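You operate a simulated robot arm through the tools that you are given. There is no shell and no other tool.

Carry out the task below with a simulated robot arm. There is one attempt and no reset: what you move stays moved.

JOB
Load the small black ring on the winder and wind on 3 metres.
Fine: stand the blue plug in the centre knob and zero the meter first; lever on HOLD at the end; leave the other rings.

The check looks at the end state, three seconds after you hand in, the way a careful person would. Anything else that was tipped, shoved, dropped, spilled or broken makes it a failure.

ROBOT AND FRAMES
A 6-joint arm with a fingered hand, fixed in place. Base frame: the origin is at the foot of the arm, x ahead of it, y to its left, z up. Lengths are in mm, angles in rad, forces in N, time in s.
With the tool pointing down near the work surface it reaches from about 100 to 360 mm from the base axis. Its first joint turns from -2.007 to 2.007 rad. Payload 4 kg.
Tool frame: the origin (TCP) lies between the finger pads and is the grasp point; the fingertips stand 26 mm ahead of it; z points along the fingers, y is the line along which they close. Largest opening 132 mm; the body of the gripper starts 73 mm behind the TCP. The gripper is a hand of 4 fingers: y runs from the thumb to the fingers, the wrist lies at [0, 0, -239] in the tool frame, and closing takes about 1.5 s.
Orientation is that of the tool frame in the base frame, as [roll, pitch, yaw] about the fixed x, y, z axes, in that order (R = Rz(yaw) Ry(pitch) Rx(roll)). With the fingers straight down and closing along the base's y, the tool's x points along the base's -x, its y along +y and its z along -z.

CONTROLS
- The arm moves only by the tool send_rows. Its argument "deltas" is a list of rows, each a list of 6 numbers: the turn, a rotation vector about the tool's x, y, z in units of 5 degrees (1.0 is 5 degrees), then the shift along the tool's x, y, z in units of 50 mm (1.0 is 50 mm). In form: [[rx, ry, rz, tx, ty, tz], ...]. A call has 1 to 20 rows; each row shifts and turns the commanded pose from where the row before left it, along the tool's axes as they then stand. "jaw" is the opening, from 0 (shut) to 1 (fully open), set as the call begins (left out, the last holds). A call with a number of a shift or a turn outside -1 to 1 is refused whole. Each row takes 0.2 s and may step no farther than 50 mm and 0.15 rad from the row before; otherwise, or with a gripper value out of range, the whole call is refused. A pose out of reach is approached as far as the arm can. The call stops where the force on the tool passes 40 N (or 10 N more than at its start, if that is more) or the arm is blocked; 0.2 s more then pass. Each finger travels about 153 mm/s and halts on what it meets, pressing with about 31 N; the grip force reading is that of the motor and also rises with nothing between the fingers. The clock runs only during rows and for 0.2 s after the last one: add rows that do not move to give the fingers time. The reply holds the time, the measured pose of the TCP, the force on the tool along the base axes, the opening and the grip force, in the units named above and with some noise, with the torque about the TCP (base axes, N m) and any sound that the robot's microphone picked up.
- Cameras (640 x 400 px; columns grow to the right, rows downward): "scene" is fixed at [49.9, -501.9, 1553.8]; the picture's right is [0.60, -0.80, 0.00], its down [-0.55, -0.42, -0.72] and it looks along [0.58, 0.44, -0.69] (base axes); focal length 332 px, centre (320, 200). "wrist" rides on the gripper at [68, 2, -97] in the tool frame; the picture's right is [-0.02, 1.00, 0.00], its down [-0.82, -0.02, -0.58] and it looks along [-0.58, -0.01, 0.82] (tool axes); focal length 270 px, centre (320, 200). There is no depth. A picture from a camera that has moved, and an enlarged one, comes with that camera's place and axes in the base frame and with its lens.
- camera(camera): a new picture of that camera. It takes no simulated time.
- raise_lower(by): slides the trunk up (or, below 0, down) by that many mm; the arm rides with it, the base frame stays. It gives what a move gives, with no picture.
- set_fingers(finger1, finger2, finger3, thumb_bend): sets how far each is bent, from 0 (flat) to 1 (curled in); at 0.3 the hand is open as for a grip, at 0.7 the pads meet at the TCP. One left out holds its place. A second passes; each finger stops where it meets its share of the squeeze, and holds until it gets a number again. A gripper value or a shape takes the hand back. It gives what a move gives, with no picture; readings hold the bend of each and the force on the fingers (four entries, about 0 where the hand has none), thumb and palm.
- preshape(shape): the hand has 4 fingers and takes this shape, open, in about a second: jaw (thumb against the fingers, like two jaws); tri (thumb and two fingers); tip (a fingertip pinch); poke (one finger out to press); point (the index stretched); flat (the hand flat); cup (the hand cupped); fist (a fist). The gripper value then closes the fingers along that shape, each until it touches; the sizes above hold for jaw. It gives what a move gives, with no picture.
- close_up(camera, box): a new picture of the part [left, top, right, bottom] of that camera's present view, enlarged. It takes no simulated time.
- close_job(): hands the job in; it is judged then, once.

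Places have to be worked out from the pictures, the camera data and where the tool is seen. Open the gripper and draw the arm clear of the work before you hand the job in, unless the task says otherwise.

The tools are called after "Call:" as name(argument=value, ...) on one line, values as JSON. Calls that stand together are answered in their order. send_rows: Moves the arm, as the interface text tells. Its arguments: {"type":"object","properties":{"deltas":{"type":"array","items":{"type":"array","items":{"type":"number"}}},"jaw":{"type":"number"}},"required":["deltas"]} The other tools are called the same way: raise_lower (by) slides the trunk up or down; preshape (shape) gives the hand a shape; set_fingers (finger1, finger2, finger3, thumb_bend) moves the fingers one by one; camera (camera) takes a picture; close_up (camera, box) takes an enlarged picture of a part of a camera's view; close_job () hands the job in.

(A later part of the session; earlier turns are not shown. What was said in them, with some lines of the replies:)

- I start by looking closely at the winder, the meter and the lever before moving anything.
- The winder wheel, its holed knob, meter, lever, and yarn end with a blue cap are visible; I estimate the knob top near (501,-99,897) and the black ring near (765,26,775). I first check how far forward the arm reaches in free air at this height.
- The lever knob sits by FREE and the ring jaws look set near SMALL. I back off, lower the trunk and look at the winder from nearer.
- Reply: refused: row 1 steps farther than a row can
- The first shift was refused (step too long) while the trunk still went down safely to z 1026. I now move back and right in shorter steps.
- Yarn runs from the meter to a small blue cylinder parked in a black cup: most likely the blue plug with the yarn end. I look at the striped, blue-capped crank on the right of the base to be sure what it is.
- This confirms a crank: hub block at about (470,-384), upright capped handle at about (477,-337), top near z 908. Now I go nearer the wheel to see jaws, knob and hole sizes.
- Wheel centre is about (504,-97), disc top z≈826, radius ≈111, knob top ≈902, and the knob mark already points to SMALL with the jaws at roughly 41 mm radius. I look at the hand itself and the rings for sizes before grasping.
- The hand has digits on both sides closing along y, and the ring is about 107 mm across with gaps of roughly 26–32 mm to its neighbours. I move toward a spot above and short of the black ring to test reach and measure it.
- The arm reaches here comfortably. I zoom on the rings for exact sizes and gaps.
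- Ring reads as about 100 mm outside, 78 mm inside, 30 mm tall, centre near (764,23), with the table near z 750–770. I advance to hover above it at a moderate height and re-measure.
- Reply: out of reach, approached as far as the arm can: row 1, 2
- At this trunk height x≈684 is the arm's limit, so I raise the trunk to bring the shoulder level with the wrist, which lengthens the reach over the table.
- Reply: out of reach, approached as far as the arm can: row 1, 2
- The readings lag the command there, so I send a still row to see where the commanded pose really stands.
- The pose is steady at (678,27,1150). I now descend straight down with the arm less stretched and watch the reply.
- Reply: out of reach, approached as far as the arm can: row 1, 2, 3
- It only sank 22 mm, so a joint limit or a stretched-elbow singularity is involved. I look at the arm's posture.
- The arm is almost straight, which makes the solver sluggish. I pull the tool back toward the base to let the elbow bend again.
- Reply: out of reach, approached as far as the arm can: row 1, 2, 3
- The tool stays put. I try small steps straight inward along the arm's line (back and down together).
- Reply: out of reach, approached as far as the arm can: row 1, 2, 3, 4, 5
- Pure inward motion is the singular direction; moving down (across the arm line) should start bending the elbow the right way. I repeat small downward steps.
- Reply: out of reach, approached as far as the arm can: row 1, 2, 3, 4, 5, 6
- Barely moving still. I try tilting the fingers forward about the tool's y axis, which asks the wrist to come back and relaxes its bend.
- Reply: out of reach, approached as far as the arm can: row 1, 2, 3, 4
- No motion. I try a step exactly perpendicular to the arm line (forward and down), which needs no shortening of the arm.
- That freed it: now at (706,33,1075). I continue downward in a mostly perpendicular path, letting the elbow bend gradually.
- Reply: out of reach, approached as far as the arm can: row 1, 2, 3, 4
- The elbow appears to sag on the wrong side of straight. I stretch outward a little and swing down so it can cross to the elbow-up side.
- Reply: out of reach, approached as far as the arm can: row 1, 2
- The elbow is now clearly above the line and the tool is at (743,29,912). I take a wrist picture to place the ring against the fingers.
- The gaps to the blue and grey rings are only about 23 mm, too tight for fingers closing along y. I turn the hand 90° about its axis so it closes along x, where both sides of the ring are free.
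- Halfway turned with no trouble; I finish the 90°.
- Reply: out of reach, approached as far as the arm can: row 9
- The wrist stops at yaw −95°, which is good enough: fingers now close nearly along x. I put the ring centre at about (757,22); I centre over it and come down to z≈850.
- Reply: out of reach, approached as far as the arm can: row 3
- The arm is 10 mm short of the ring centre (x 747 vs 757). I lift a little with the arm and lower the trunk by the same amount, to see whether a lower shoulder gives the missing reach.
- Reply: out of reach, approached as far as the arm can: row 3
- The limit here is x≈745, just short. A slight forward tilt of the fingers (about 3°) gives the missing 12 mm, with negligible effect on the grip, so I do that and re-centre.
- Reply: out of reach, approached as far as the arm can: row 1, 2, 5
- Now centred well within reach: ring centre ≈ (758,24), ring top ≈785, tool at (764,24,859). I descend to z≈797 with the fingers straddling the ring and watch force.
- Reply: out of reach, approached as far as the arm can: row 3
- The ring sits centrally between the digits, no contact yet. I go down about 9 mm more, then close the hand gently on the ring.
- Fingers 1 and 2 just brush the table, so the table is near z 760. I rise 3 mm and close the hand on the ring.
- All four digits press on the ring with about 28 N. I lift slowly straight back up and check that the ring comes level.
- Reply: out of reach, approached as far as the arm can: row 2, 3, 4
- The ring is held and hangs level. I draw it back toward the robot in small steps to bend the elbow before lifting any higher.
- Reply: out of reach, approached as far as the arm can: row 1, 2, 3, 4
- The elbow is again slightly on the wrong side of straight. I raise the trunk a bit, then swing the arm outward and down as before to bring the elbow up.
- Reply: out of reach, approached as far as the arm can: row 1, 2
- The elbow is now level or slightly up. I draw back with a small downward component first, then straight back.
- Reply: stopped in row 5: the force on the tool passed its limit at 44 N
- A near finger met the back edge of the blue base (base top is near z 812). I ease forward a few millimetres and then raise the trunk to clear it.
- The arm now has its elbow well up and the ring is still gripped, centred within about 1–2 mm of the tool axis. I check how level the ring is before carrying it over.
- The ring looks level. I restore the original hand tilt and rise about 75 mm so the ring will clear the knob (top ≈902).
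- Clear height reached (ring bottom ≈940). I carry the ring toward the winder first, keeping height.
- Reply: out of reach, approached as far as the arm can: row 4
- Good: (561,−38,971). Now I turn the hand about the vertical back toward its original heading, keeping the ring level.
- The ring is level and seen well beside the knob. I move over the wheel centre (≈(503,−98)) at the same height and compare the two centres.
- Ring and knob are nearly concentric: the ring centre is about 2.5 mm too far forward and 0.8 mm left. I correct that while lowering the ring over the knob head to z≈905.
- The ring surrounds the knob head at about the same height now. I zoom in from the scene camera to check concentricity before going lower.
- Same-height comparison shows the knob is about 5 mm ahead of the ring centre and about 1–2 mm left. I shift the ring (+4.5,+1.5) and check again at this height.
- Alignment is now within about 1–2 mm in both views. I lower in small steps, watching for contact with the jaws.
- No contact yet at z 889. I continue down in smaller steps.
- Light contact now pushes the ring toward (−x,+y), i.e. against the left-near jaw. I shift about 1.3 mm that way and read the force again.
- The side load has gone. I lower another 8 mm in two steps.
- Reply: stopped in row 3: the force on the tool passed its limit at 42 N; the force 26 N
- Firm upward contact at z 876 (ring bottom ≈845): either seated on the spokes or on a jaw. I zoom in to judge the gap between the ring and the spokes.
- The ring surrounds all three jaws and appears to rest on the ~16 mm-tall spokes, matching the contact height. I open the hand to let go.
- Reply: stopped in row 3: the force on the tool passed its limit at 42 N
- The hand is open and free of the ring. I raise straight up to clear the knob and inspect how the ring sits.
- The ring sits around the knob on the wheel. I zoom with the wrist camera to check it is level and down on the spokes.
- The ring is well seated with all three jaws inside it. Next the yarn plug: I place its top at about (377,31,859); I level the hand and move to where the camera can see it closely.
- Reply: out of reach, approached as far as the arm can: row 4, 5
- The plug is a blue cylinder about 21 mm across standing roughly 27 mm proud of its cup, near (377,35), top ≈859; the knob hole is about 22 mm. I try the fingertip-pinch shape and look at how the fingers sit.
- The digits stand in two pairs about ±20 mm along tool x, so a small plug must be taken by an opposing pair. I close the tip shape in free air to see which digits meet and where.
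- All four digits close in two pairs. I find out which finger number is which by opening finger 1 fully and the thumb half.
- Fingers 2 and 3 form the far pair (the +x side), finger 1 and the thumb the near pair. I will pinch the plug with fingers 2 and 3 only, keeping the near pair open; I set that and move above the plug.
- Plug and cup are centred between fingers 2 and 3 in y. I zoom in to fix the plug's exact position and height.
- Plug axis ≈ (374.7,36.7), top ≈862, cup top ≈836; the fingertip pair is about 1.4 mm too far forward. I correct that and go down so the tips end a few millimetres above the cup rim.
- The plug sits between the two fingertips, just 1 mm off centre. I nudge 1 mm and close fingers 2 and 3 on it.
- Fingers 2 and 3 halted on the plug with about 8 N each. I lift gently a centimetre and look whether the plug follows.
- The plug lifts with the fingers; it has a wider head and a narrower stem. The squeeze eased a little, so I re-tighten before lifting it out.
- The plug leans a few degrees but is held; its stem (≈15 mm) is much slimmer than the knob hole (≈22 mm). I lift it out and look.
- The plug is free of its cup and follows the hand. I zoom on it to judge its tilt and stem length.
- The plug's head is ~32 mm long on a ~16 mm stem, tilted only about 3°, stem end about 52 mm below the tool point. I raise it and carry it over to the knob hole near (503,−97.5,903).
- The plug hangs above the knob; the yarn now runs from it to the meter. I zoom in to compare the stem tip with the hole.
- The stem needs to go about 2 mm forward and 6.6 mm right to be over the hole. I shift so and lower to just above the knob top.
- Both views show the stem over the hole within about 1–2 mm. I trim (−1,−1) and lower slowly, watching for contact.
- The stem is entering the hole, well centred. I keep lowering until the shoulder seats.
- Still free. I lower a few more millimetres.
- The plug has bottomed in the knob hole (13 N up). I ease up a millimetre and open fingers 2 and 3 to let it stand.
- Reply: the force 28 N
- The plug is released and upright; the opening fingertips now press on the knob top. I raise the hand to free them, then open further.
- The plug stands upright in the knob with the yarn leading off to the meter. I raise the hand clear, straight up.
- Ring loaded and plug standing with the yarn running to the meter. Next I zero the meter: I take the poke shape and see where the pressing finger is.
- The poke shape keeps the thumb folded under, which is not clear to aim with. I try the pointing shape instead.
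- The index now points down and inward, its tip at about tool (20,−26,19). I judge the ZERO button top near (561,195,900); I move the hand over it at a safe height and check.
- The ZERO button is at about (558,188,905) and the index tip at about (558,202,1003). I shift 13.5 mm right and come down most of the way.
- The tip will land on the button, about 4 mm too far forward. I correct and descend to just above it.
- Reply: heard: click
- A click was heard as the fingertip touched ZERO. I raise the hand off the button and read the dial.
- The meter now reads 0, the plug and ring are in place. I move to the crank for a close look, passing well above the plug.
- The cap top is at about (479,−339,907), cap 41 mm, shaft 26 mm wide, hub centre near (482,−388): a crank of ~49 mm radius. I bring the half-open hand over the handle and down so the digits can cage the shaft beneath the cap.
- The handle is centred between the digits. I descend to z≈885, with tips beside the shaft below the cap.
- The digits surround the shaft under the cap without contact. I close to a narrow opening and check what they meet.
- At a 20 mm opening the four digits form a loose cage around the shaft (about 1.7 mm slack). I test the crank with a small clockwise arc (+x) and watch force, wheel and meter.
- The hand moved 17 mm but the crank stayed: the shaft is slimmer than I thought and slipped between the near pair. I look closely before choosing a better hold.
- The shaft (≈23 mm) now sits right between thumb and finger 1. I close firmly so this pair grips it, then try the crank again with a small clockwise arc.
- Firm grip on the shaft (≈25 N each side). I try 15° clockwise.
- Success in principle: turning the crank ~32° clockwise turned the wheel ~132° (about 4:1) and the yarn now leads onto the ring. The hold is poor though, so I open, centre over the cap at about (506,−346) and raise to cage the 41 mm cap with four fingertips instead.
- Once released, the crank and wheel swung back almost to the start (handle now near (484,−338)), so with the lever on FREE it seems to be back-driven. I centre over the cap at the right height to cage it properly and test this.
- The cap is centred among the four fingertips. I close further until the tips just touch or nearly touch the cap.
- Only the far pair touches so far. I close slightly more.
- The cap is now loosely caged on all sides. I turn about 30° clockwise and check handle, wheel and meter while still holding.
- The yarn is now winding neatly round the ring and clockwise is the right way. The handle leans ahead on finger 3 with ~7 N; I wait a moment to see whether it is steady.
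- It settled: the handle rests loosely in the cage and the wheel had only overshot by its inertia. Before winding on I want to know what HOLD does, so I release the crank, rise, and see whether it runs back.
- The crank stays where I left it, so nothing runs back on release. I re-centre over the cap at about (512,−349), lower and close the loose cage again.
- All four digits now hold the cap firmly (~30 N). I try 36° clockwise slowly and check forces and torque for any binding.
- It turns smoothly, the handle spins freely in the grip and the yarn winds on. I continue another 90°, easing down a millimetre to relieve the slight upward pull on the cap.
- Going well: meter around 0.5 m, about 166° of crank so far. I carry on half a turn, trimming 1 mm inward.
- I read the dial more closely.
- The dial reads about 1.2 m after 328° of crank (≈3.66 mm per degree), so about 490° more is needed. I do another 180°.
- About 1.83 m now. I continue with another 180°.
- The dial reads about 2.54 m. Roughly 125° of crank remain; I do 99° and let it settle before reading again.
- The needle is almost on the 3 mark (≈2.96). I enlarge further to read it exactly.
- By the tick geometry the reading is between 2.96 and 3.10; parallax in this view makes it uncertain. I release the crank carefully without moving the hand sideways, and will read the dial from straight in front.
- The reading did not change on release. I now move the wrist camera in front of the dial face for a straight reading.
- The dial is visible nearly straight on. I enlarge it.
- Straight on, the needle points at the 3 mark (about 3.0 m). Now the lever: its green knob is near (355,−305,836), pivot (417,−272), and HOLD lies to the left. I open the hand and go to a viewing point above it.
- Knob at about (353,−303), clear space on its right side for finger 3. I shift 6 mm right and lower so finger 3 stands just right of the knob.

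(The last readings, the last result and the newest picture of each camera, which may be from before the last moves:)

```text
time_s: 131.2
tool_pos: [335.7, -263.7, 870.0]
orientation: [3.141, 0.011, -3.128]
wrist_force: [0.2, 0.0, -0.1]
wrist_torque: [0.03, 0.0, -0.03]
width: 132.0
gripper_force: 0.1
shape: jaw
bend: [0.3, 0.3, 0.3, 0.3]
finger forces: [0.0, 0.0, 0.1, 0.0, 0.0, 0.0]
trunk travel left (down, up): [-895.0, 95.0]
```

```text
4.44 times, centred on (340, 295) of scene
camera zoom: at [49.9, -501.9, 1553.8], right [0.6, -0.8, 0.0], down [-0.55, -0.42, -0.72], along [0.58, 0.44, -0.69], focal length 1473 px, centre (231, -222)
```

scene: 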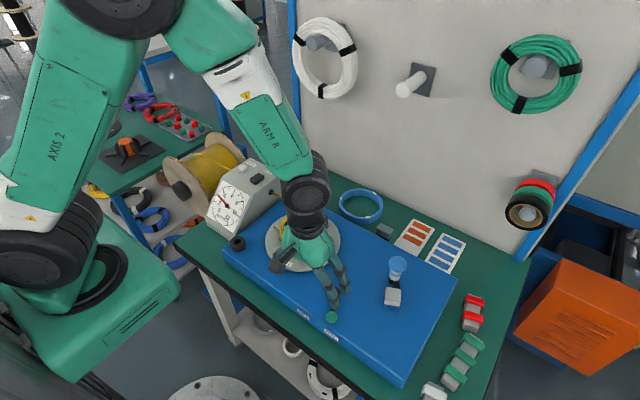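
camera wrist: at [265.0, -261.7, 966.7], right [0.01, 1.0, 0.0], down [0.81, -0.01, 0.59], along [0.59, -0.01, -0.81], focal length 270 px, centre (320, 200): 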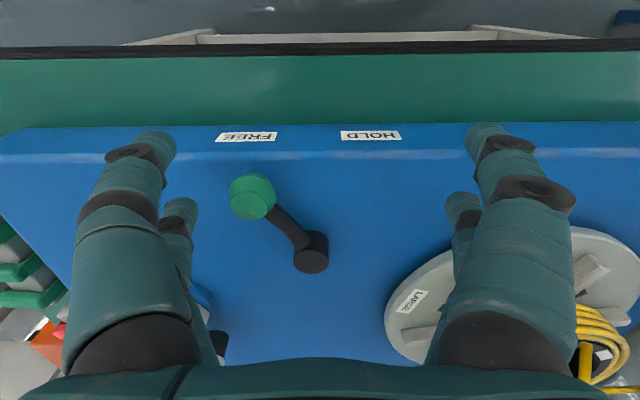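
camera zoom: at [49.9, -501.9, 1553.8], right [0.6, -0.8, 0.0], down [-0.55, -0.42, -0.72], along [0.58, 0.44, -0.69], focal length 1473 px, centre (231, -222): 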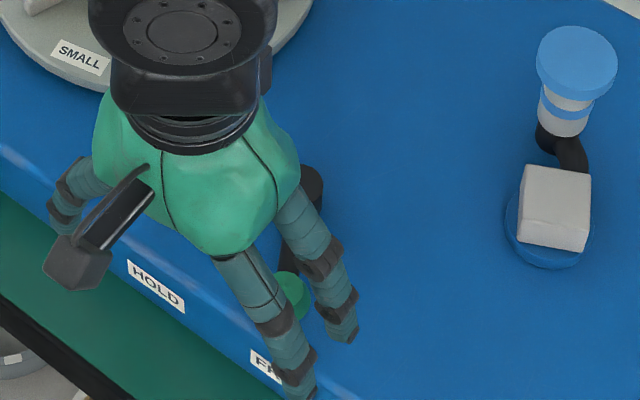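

Finger 3 stands right of the knob with about 14 mm gap. I lower 15 mm more and push left in small steps.

Call:
send_rows(deltas=[[0, 0, 0, 0, 0, 0.3], [0, 0, 0, 0, 0.2, 0], [0, 0, 0, 0, 0.2, 0], [0, 0, 0, 0, 0.2, 0], [0, 0, 0, 0, 0.2, 0], [0, 0, 0, 0, 0, 0]])

Call:
camera(camera="wrist")

Call:
close_up(camera="scene", box=[290, 250, 390, 340])

```text
time_s: 132.7
tool_pos: [335.6, -238.5, 857.1]
orientation: [-3.134, 0.0, -3.13]
wrist_force: [-0.2, -0.4, 0.6]
wrist_torque: [0.0, 0.01, -0.04]
width: 131.8
gripper_force: 0.0
shape: jaw
bend: [0.3, 0.3, 0.28, 0.3]
finger forces: [0.0, 0.0, 0.7, 0.0, 0.0, 0.0]
out of reach, approached as far as the arm can: row 3, 4, 5
trunk travel left (down, up): [-895.0, 95.0]
```

```text
taken
camera wrist: at [266.3, -234.8, 954.2], right [0.01, 1.0, -0.01], down [0.82, -0.01, 0.58], along [0.58, -0.01, -0.82], focal length 270 px, centre (320, 200)
```

wrist: 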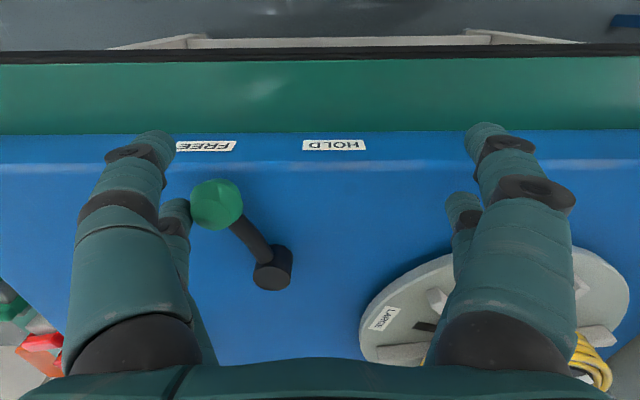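

```text
4.44 times, centred on (340, 295) of scene
camera zoom: at [49.9, -501.9, 1553.8], right [0.6, -0.8, 0.0], down [-0.55, -0.42, -0.72], along [0.58, 0.44, -0.69], focal length 1473 px, centre (231, -222)
```

zoom: 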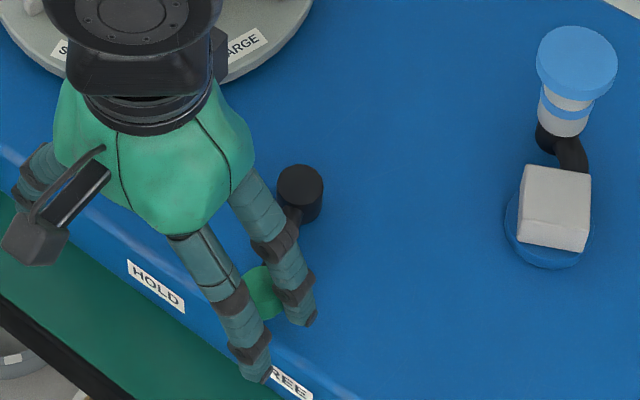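

The arm is at its inner reach limit at this trunk height. I rise straight up, then lower the trunk so the arm can work closer in.

Call:
send_rows(deltas=[[0, 0, 0, 0, -0.1, 0], [0, 0, 0, 0, 0, -0.8], [0, 0, 0, 0, 0, -0.9], [0, 0, 0, 0, 0, -0.9], [0, 0, 0, 0, 0, -0.9], [0, 0, 0, 0, 0, 0]])

```text
time_s: 134.1
tool_pos: [332.3, -244.0, 1031.4]
orientation: [3.14, 0.013, -3.129]
wrist_force: [-0.1, -0.3, -0.9]
wrist_torque: [0.01, 0.03, -0.02]
width: 131.8
gripper_force: 0.1
shape: jaw
bend: [0.3, 0.3, 0.3, 0.3]
finger forces: [0.0, 0.0, 0.0, 0.0, 0.1, 0.0]
trunk travel left (down, up): [-895.0, 95.0]
```

I shift right first so no finger comes down on the knob, then lower the trunk 150 mm.

Call:
send_rows(deltas=[[0, 0, 0, -0.04, -0.5, 0], [0, 0, 0, 0, 0, 0]])

Call:
raise_lower(by=-150)

Call:
camera(camera="wrist")

Call:
camera(camera="scene")

```text
time_s: 134.7
tool_pos: [334.2, -268.3, 1033.0]
orientation: [3.141, 0.01, -3.129]
wrist_force: [-0.6, -0.6, 0.2]
wrist_torque: [0.01, 0.03, 0.01]
width: 131.9
gripper_force: 0.0
shape: jaw
bend: [0.3, 0.3, 0.3, 0.3]
finger forces: [0.1, 0.0, 0.0, 0.1, 0.1, 0.0]
trunk travel left (down, up): [-895.0, 95.0]
```

```text
time_s: 136.4
tool_pos: [335.7, -268.2, 882.6]
orientation: [-3.141, 0.013, -3.129]
wrist_force: [0.7, -1.2, -0.8]
wrist_torque: [-0.02, 0.01, 0.02]
width: 131.7
gripper_force: 0.1
shape: jaw
bend: [0.3, 0.3, 0.3, 0.3]
finger forces: [0.0, 0.0, 0.0, 0.1, 0.0, 0.0]
trunk travel left (down, up): [-745.0, 245.0]
```

```text
taken
camera wrist: at [265.2, -265.6, 978.6], right [0.01, 1.0, 0.0], down [0.81, -0.01, 0.59], along [0.59, -0.01, -0.81], focal length 270 px, centre (320, 200)
```

wrist: 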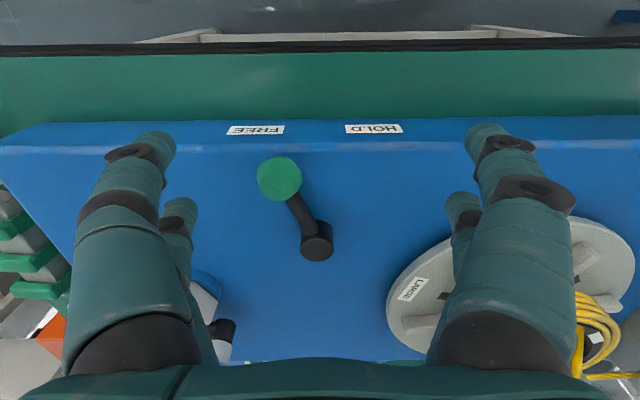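

```text
taken
```

scene: 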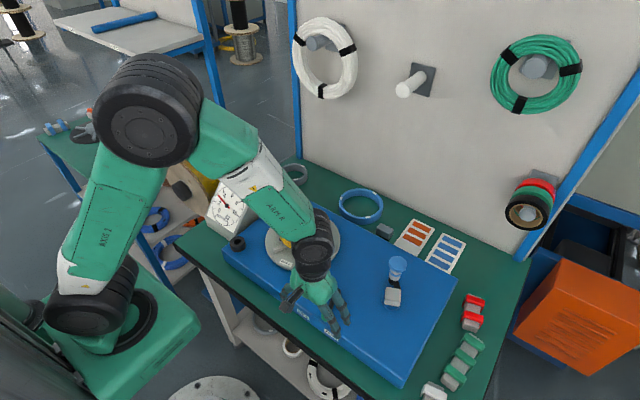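

The knob is now near (349,−291). I lower beside it and push left again, now with better inner reach.

Call:
send_rows(deltas=[[0, 0, 0, 0, 0, 0.3], [0, 0, 0, 0, 0, 0.26], [0, 0, 0, 0, 0.3, 0], [0, 0, 0, 0, 0.2, 0], [0, 0, 0, 0, 0.2, 0], [0, 0, 0, 0, 0.2, 0], [0, 0, 0, 0, 0.2, 0], [0, 0, 0, 0, 0, 0]])

Call:
camera(camera="wrist")

```text
time_s: 138.2
tool_pos: [334.3, -213.3, 855.0]
orientation: [-3.141, 0.014, -3.129]
wrist_force: [0.4, -0.8, 0.4]
wrist_torque: [0.01, 0.03, 0.0]
width: 131.9
gripper_force: 0.0
shape: jaw
bend: [0.3, 0.3, 0.29, 0.3]
finger forces: [0.0, 0.1, 0.3, 0.0, 0.0, 0.0]
trunk travel left (down, up): [-745.0, 245.0]
```

```text
taken
camera wrist: at [264.5, -210.5, 950.6], right [0.01, 1.0, 0.0], down [0.81, -0.01, 0.59], along [0.59, -0.01, -0.81], focal length 270 px, centre (320, 200)
```

wrist: 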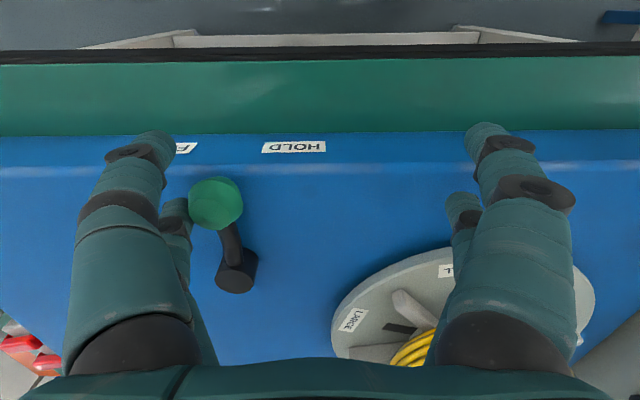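

The lever is past its middle position. I keep pushing toward HOLD.

Call:
send_rows(deltas=[[0, 0, 0, 0, 0.2, 0], [0, 0, 0, 0, 0.2, 0], [0, 0, 0, 0, 0.2, 0], [0, 0, 0, 0, 0, 0]])

Call:
camera(camera="wrist")

Call:
close_up(camera="scene", box=[270, 240, 390, 340])

```text
time_s: 139.2
tool_pos: [334.1, -183.9, 854.9]
orientation: [3.141, 0.012, -3.128]
wrist_force: [-0.2, -2.4, -0.3]
wrist_torque: [0.05, 0.03, -0.06]
width: 131.7
gripper_force: 0.2
shape: jaw
bend: [0.3, 0.3, 0.27, 0.3]
finger forces: [0.0, 0.1, 2.2, 0.1, 0.0, 0.1]
trunk travel left (down, up): [-745.0, 245.0]
```

```text
taken
camera wrist: at [264.3, -180.9, 950.4], right [0.01, 1.0, 0.0], down [0.81, -0.01, 0.59], along [0.59, -0.01, -0.81], focal length 270 px, centre (320, 200)
```

wrist: 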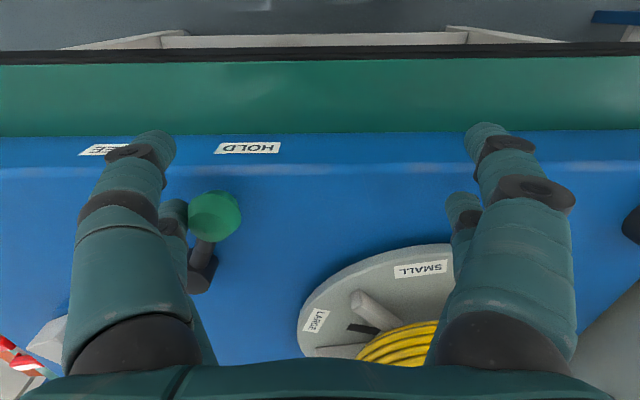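

```text
4.00 times, centred on (330, 290) of scene
camera zoom: at [49.9, -501.9, 1553.8], right [0.6, -0.8, 0.0], down [-0.55, -0.42, -0.72], along [0.58, 0.44, -0.69], focal length 1326 px, centre (280, -160)
```

zoom: 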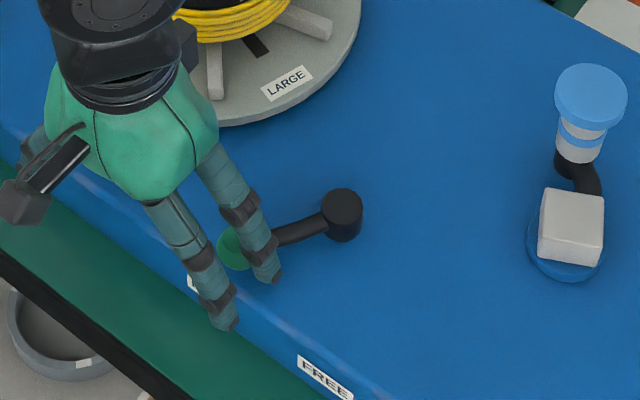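

The lever now points at HOLD, mirroring its former FREE angle. I push a few millimetres more to feel for the end stop.

Call:
send_rows(deltas=[[0, 0, 0, 0, 0.08, 0], [0, 0, 0, 0, 0.06, 0], [0, 0, 0, 0, 0, 0]])

Call:
camera(camera="wrist")

```text
time_s: 140.0
tool_pos: [334.6, -177.7, 854.7]
orientation: [-3.141, 0.013, -3.129]
wrist_force: [-0.1, -6.9, -2.0]
wrist_torque: [0.08, 0.06, -0.2]
width: 132.0
gripper_force: 0.0
shape: jaw
bend: [0.3, 0.3, 0.22, 0.3]
finger forces: [0.0, 0.0, 5.5, 0.1, 0.0, 0.1]
trunk travel left (down, up): [-745.0, 245.0]
```

```text
taken
camera wrist: at [264.5, -174.4, 950.4], right [0.01, 1.0, 0.0], down [0.81, -0.01, 0.59], along [0.59, -0.01, -0.81], focal length 270 px, centre (320, 200)
```

wrist: 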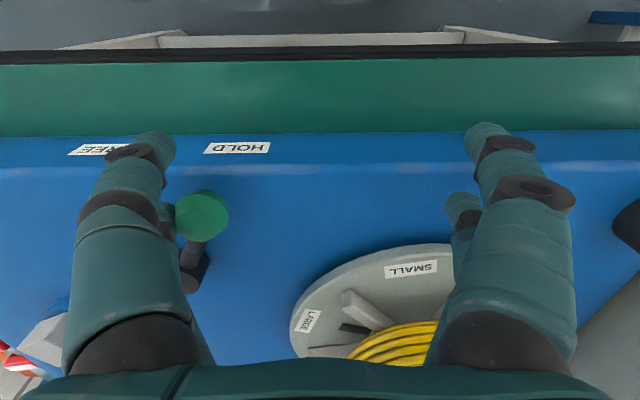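

The lever is against its HOLD stop (force rising, knob no longer moving). I back the finger off and rise to check that it stays.

Call:
send_rows(deltas=[[0, 0, 0, 0, -0.2, 0], [0, 0, 0, 0, -0.3, 0], [0, 0, 0, 0, 0, -0.6], [0, 0, 0, 0, 0, -0.9], [0, 0, 0, 0, 0, -0.9], [0, 0, 0, 0, 0, 0]])

Call:
camera(camera="wrist")

Call:
close_up(camera="scene", box=[195, 150, 345, 270])

```text
time_s: 141.4
tool_pos: [334.4, -201.4, 975.6]
orientation: [3.142, 0.013, -3.132]
wrist_force: [0.3, -0.1, -0.2]
wrist_torque: [-0.03, -0.03, 0.01]
width: 132.2
gripper_force: 0.1
shape: jaw
bend: [0.3, 0.3, 0.3, 0.3]
finger forces: [0.1, 0.0, 0.1, 0.1, 0.1, 0.0]
trunk travel left (down, up): [-745.0, 245.0]
```

```text
taken
camera wrist: at [264.2, -199.4, 1071.3], right [0.01, 1.0, 0.0], down [0.81, -0.01, 0.59], along [0.59, -0.01, -0.81], focal length 270 px, centre (320, 200)
```

wrist: 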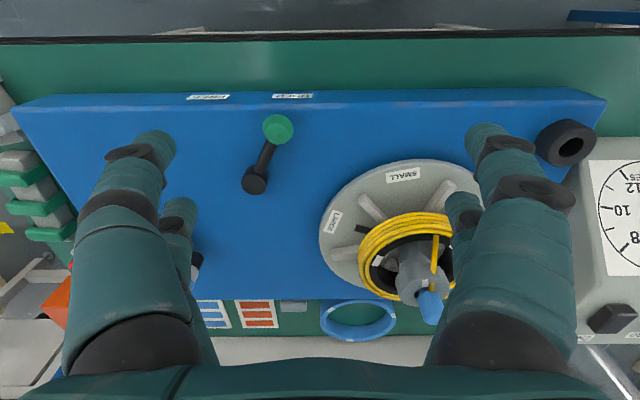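

```text
3.33 times, centred on (270, 210) of scene
camera zoom: at [49.9, -501.9, 1553.8], right [0.6, -0.8, 0.0], down [-0.55, -0.42, -0.72], along [0.58, 0.44, -0.69], focal length 1105 px, centre (487, 167)
```

zoom: 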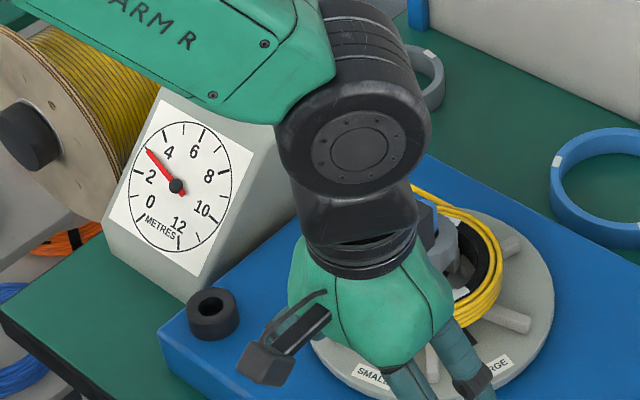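

The lever stays on HOLD and the needle is unchanged. I withdraw the arm upward, clear of the work, and then check everything once more.

Call:
send_rows(deltas=[[0, 0, 0, 0, 0, -0.9], [0, 0, 0, 0, 0, -0.9], [0, 0, 0, 0, 0, -0.9], [0, 0, 0, 0, 0, -0.5], [0, 0, 0, 0, 0, 0]])

Call:
raise_lower(by=120)

Call:
camera(camera="scene")

Call:
camera(camera="wrist")

```text
time_s: 142.6
tool_pos: [331.1, -201.1, 1135.7]
orientation: [-3.141, 0.012, -3.129]
wrist_force: [-0.9, -0.8, 0.2]
wrist_torque: [0.0, 0.03, 0.03]
width: 132.1
gripper_force: 0.0
shape: jaw
bend: [0.3, 0.3, 0.3, 0.3]
finger forces: [0.0, 0.1, 0.0, 0.1, 0.1, 0.0]
trunk travel left (down, up): [-745.0, 245.0]
```

```text
time_s: 144.1
tool_pos: [330.7, -203.4, 1254.9]
orientation: [-3.141, 0.012, -3.13]
wrist_force: [0.2, -0.2, 0.1]
wrist_torque: [0.03, 0.01, 0.02]
width: 131.8
gripper_force: 0.0
shape: jaw
bend: [0.3, 0.3, 0.3, 0.3]
finger forces: [0.0, 0.0, 0.1, 0.0, 0.0, 0.0]
trunk travel left (down, up): [-865.0, 125.0]
```

```text
taken
```

scene: 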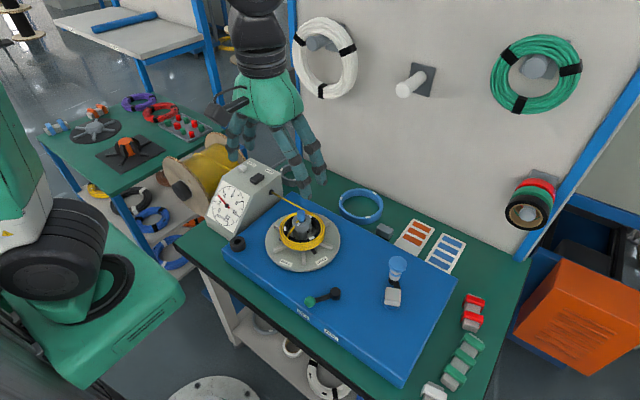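

```text
taken
camera wrist: at [261.4, -198.6, 1350.3], right [0.01, 1.0, 0.0], down [0.81, -0.01, 0.59], along [0.59, -0.01, -0.81], focal length 270 px, centre (320, 200)
```

wrist: 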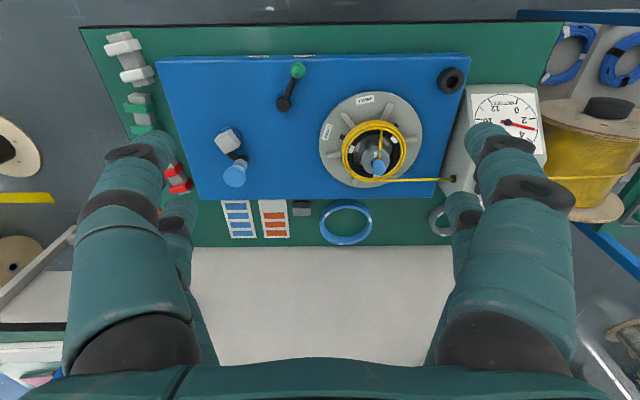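

All objects look in place: ring, plug, coil, lever on HOLD, other rings untouched. I take one more straight look at the dial from a longer distance to confirm the reading.

Call:
send_rows(deltas=[[0, 0, 0, 0, 0.92, 0], [0, 0, 0, 0, 0.92, 0], [0, 0, 0, 0, 0.92, 0], [0, 0, 0, 0, 0.92, 0], [0, 0, 0, 0, 0.92, 0], [0, 0, 0, 0, 0.92, 0], [0, 0, 0, 0, 0.92, 0], [0, 0, 0, 0, 0, 0.9], [0, 0, 0, 0, 0, 0.9], [0, 0, 0, 0, 0, 0.9], [0, 0, 0, 0, 0, 0.9], [0, 0, 0, 0, 0, 0]])

Call:
camera(camera="wrist")

```text
time_s: 146.7
tool_pos: [329.1, 120.0, 1076.2]
orientation: [3.141, 0.012, -3.13]
wrist_force: [0.2, 0.6, 0.2]
wrist_torque: [0.02, -0.05, 0.01]
width: 131.7
gripper_force: 0.1
shape: jaw
bend: [0.3, 0.3, 0.3, 0.3]
finger forces: [0.0, 0.1, 0.0, 0.0, 0.0, 0.0]
trunk travel left (down, up): [-865.0, 125.0]
```

```text
taken
camera wrist: at [258.3, 123.5, 1171.1], right [0.01, 1.0, 0.0], down [0.81, -0.01, 0.59], along [0.59, -0.01, -0.81], focal length 270 px, centre (320, 200)
```

wrist: 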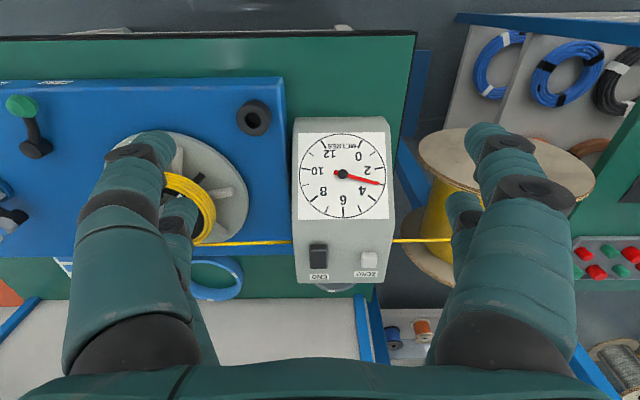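

Call:
close_up(camera="wrist", box=[295, 130, 395, 225])

Call:
close_up(camera="scene", box=[250, 190, 360, 290])

Call:
close_up(camera="scene", box=[280, 260, 420, 350])

```text
4.21 times, centred on (345, 178) of wrist
camera zoom: at [258.3, 123.5, 1171.1], right [0.01, 1.0, 0.0], down [0.81, -0.01, 0.59], along [0.59, -0.01, -0.81], focal length 1138 px, centre (215, 295)
```

zoom: 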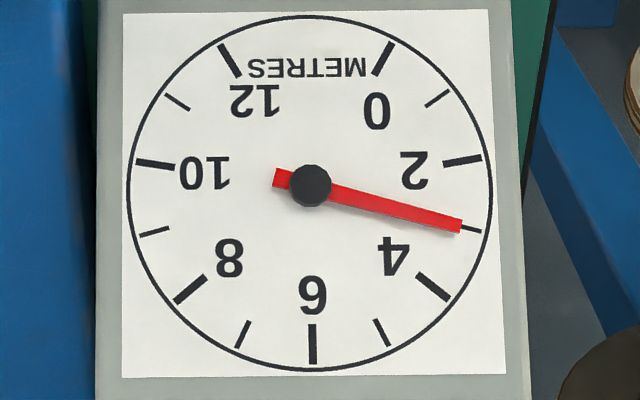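

```text
4.00 times, centred on (305, 240) of scene
camera zoom: at [49.9, -501.9, 1553.8], right [0.6, -0.8, 0.0], down [-0.55, -0.42, -0.72], along [0.58, 0.44, -0.69], focal length 1326 px, centre (380, 40)
```

zoom: 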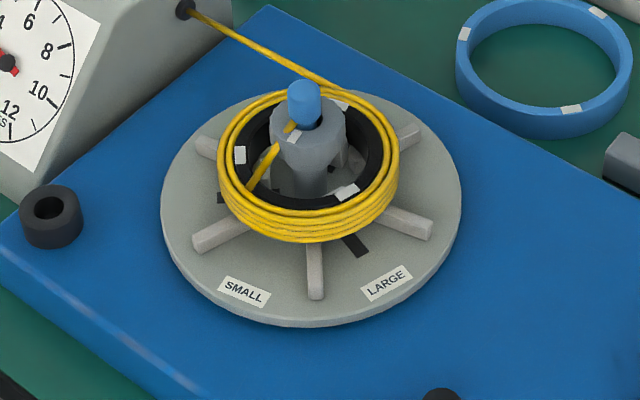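

```text
4.44 times, centred on (350, 305) of scene
camera zoom: at [49.9, -501.9, 1553.8], right [0.6, -0.8, 0.0], down [-0.55, -0.42, -0.72], along [0.58, 0.44, -0.69], focal length 1473 px, centre (187, -267)
```

zoom: 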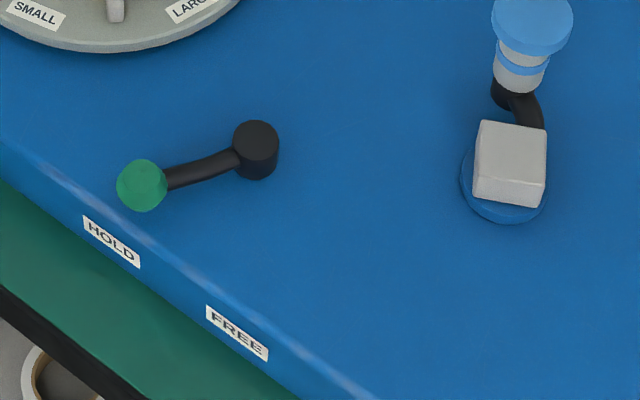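

The dial reads 3 m (needle on the 3 mark to within a few centimetres), lever on HOLD, coil tidy, plug standing. I draw the arm well clear upward before handing in.

Call:
raise_lower(by=120)

Call:
camera(camera="scene")

```text
time_s: 148.2
tool_pos: [327.9, 120.9, 1195.8]
orientation: [3.141, 0.012, -3.131]
wrist_force: [-0.4, 0.2, -0.3]
wrist_torque: [0.01, -0.02, 0.03]
width: 131.7
gripper_force: 0.1
shape: jaw
bend: [0.3, 0.3, 0.3, 0.3]
finger forces: [0.0, 0.1, 0.0, 0.0, 0.0, 0.0]
trunk travel left (down, up): [-985.0, 5.0]
```

```text
taken
```

scene: 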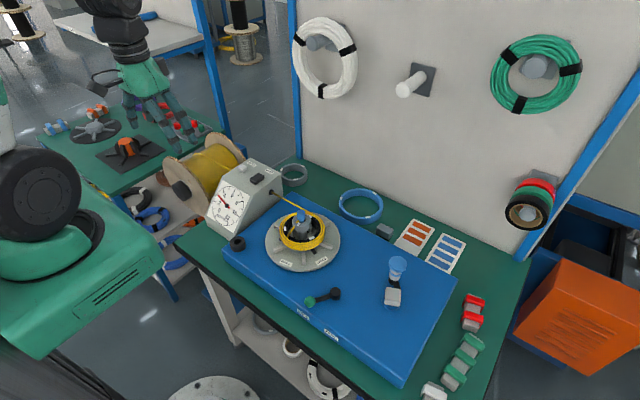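

The hand is open and clear. The black ring is loaded, 3 m are wound on, the plug stands in the knob, the lever is on HOLD, and the other rings are untouched, so I hand the job in.

Call:
close_job()

```text
The job is handed in.
```

I handed the job in with the small black ring loaded and about 3 metres wound on. The last straight-on look at the dial put the needle on the 3 mark, or at most about 0.05 m past it.

- **Plug and meter:** the blue plug stands upright in the centre knob. The meter was zeroed before any winding.
- **Winding:** I wound clockwise with the crank. The wheel did not run back when I let go.
- **Lever:** it is against its HOLD stop and stayed there after I backed off.
- **Other rings:** the blue and grey rings look untouched in the final picture.

One thing went slightly wrong. While I was carrying the black ring over, a finger bumped the back edge of the blue winder base with about 44 N. The move stopped there and I backed off. The base showed no sign of having moved, and the ring stayed in the grip.

The hand is open and the arm is raised clear of the work.
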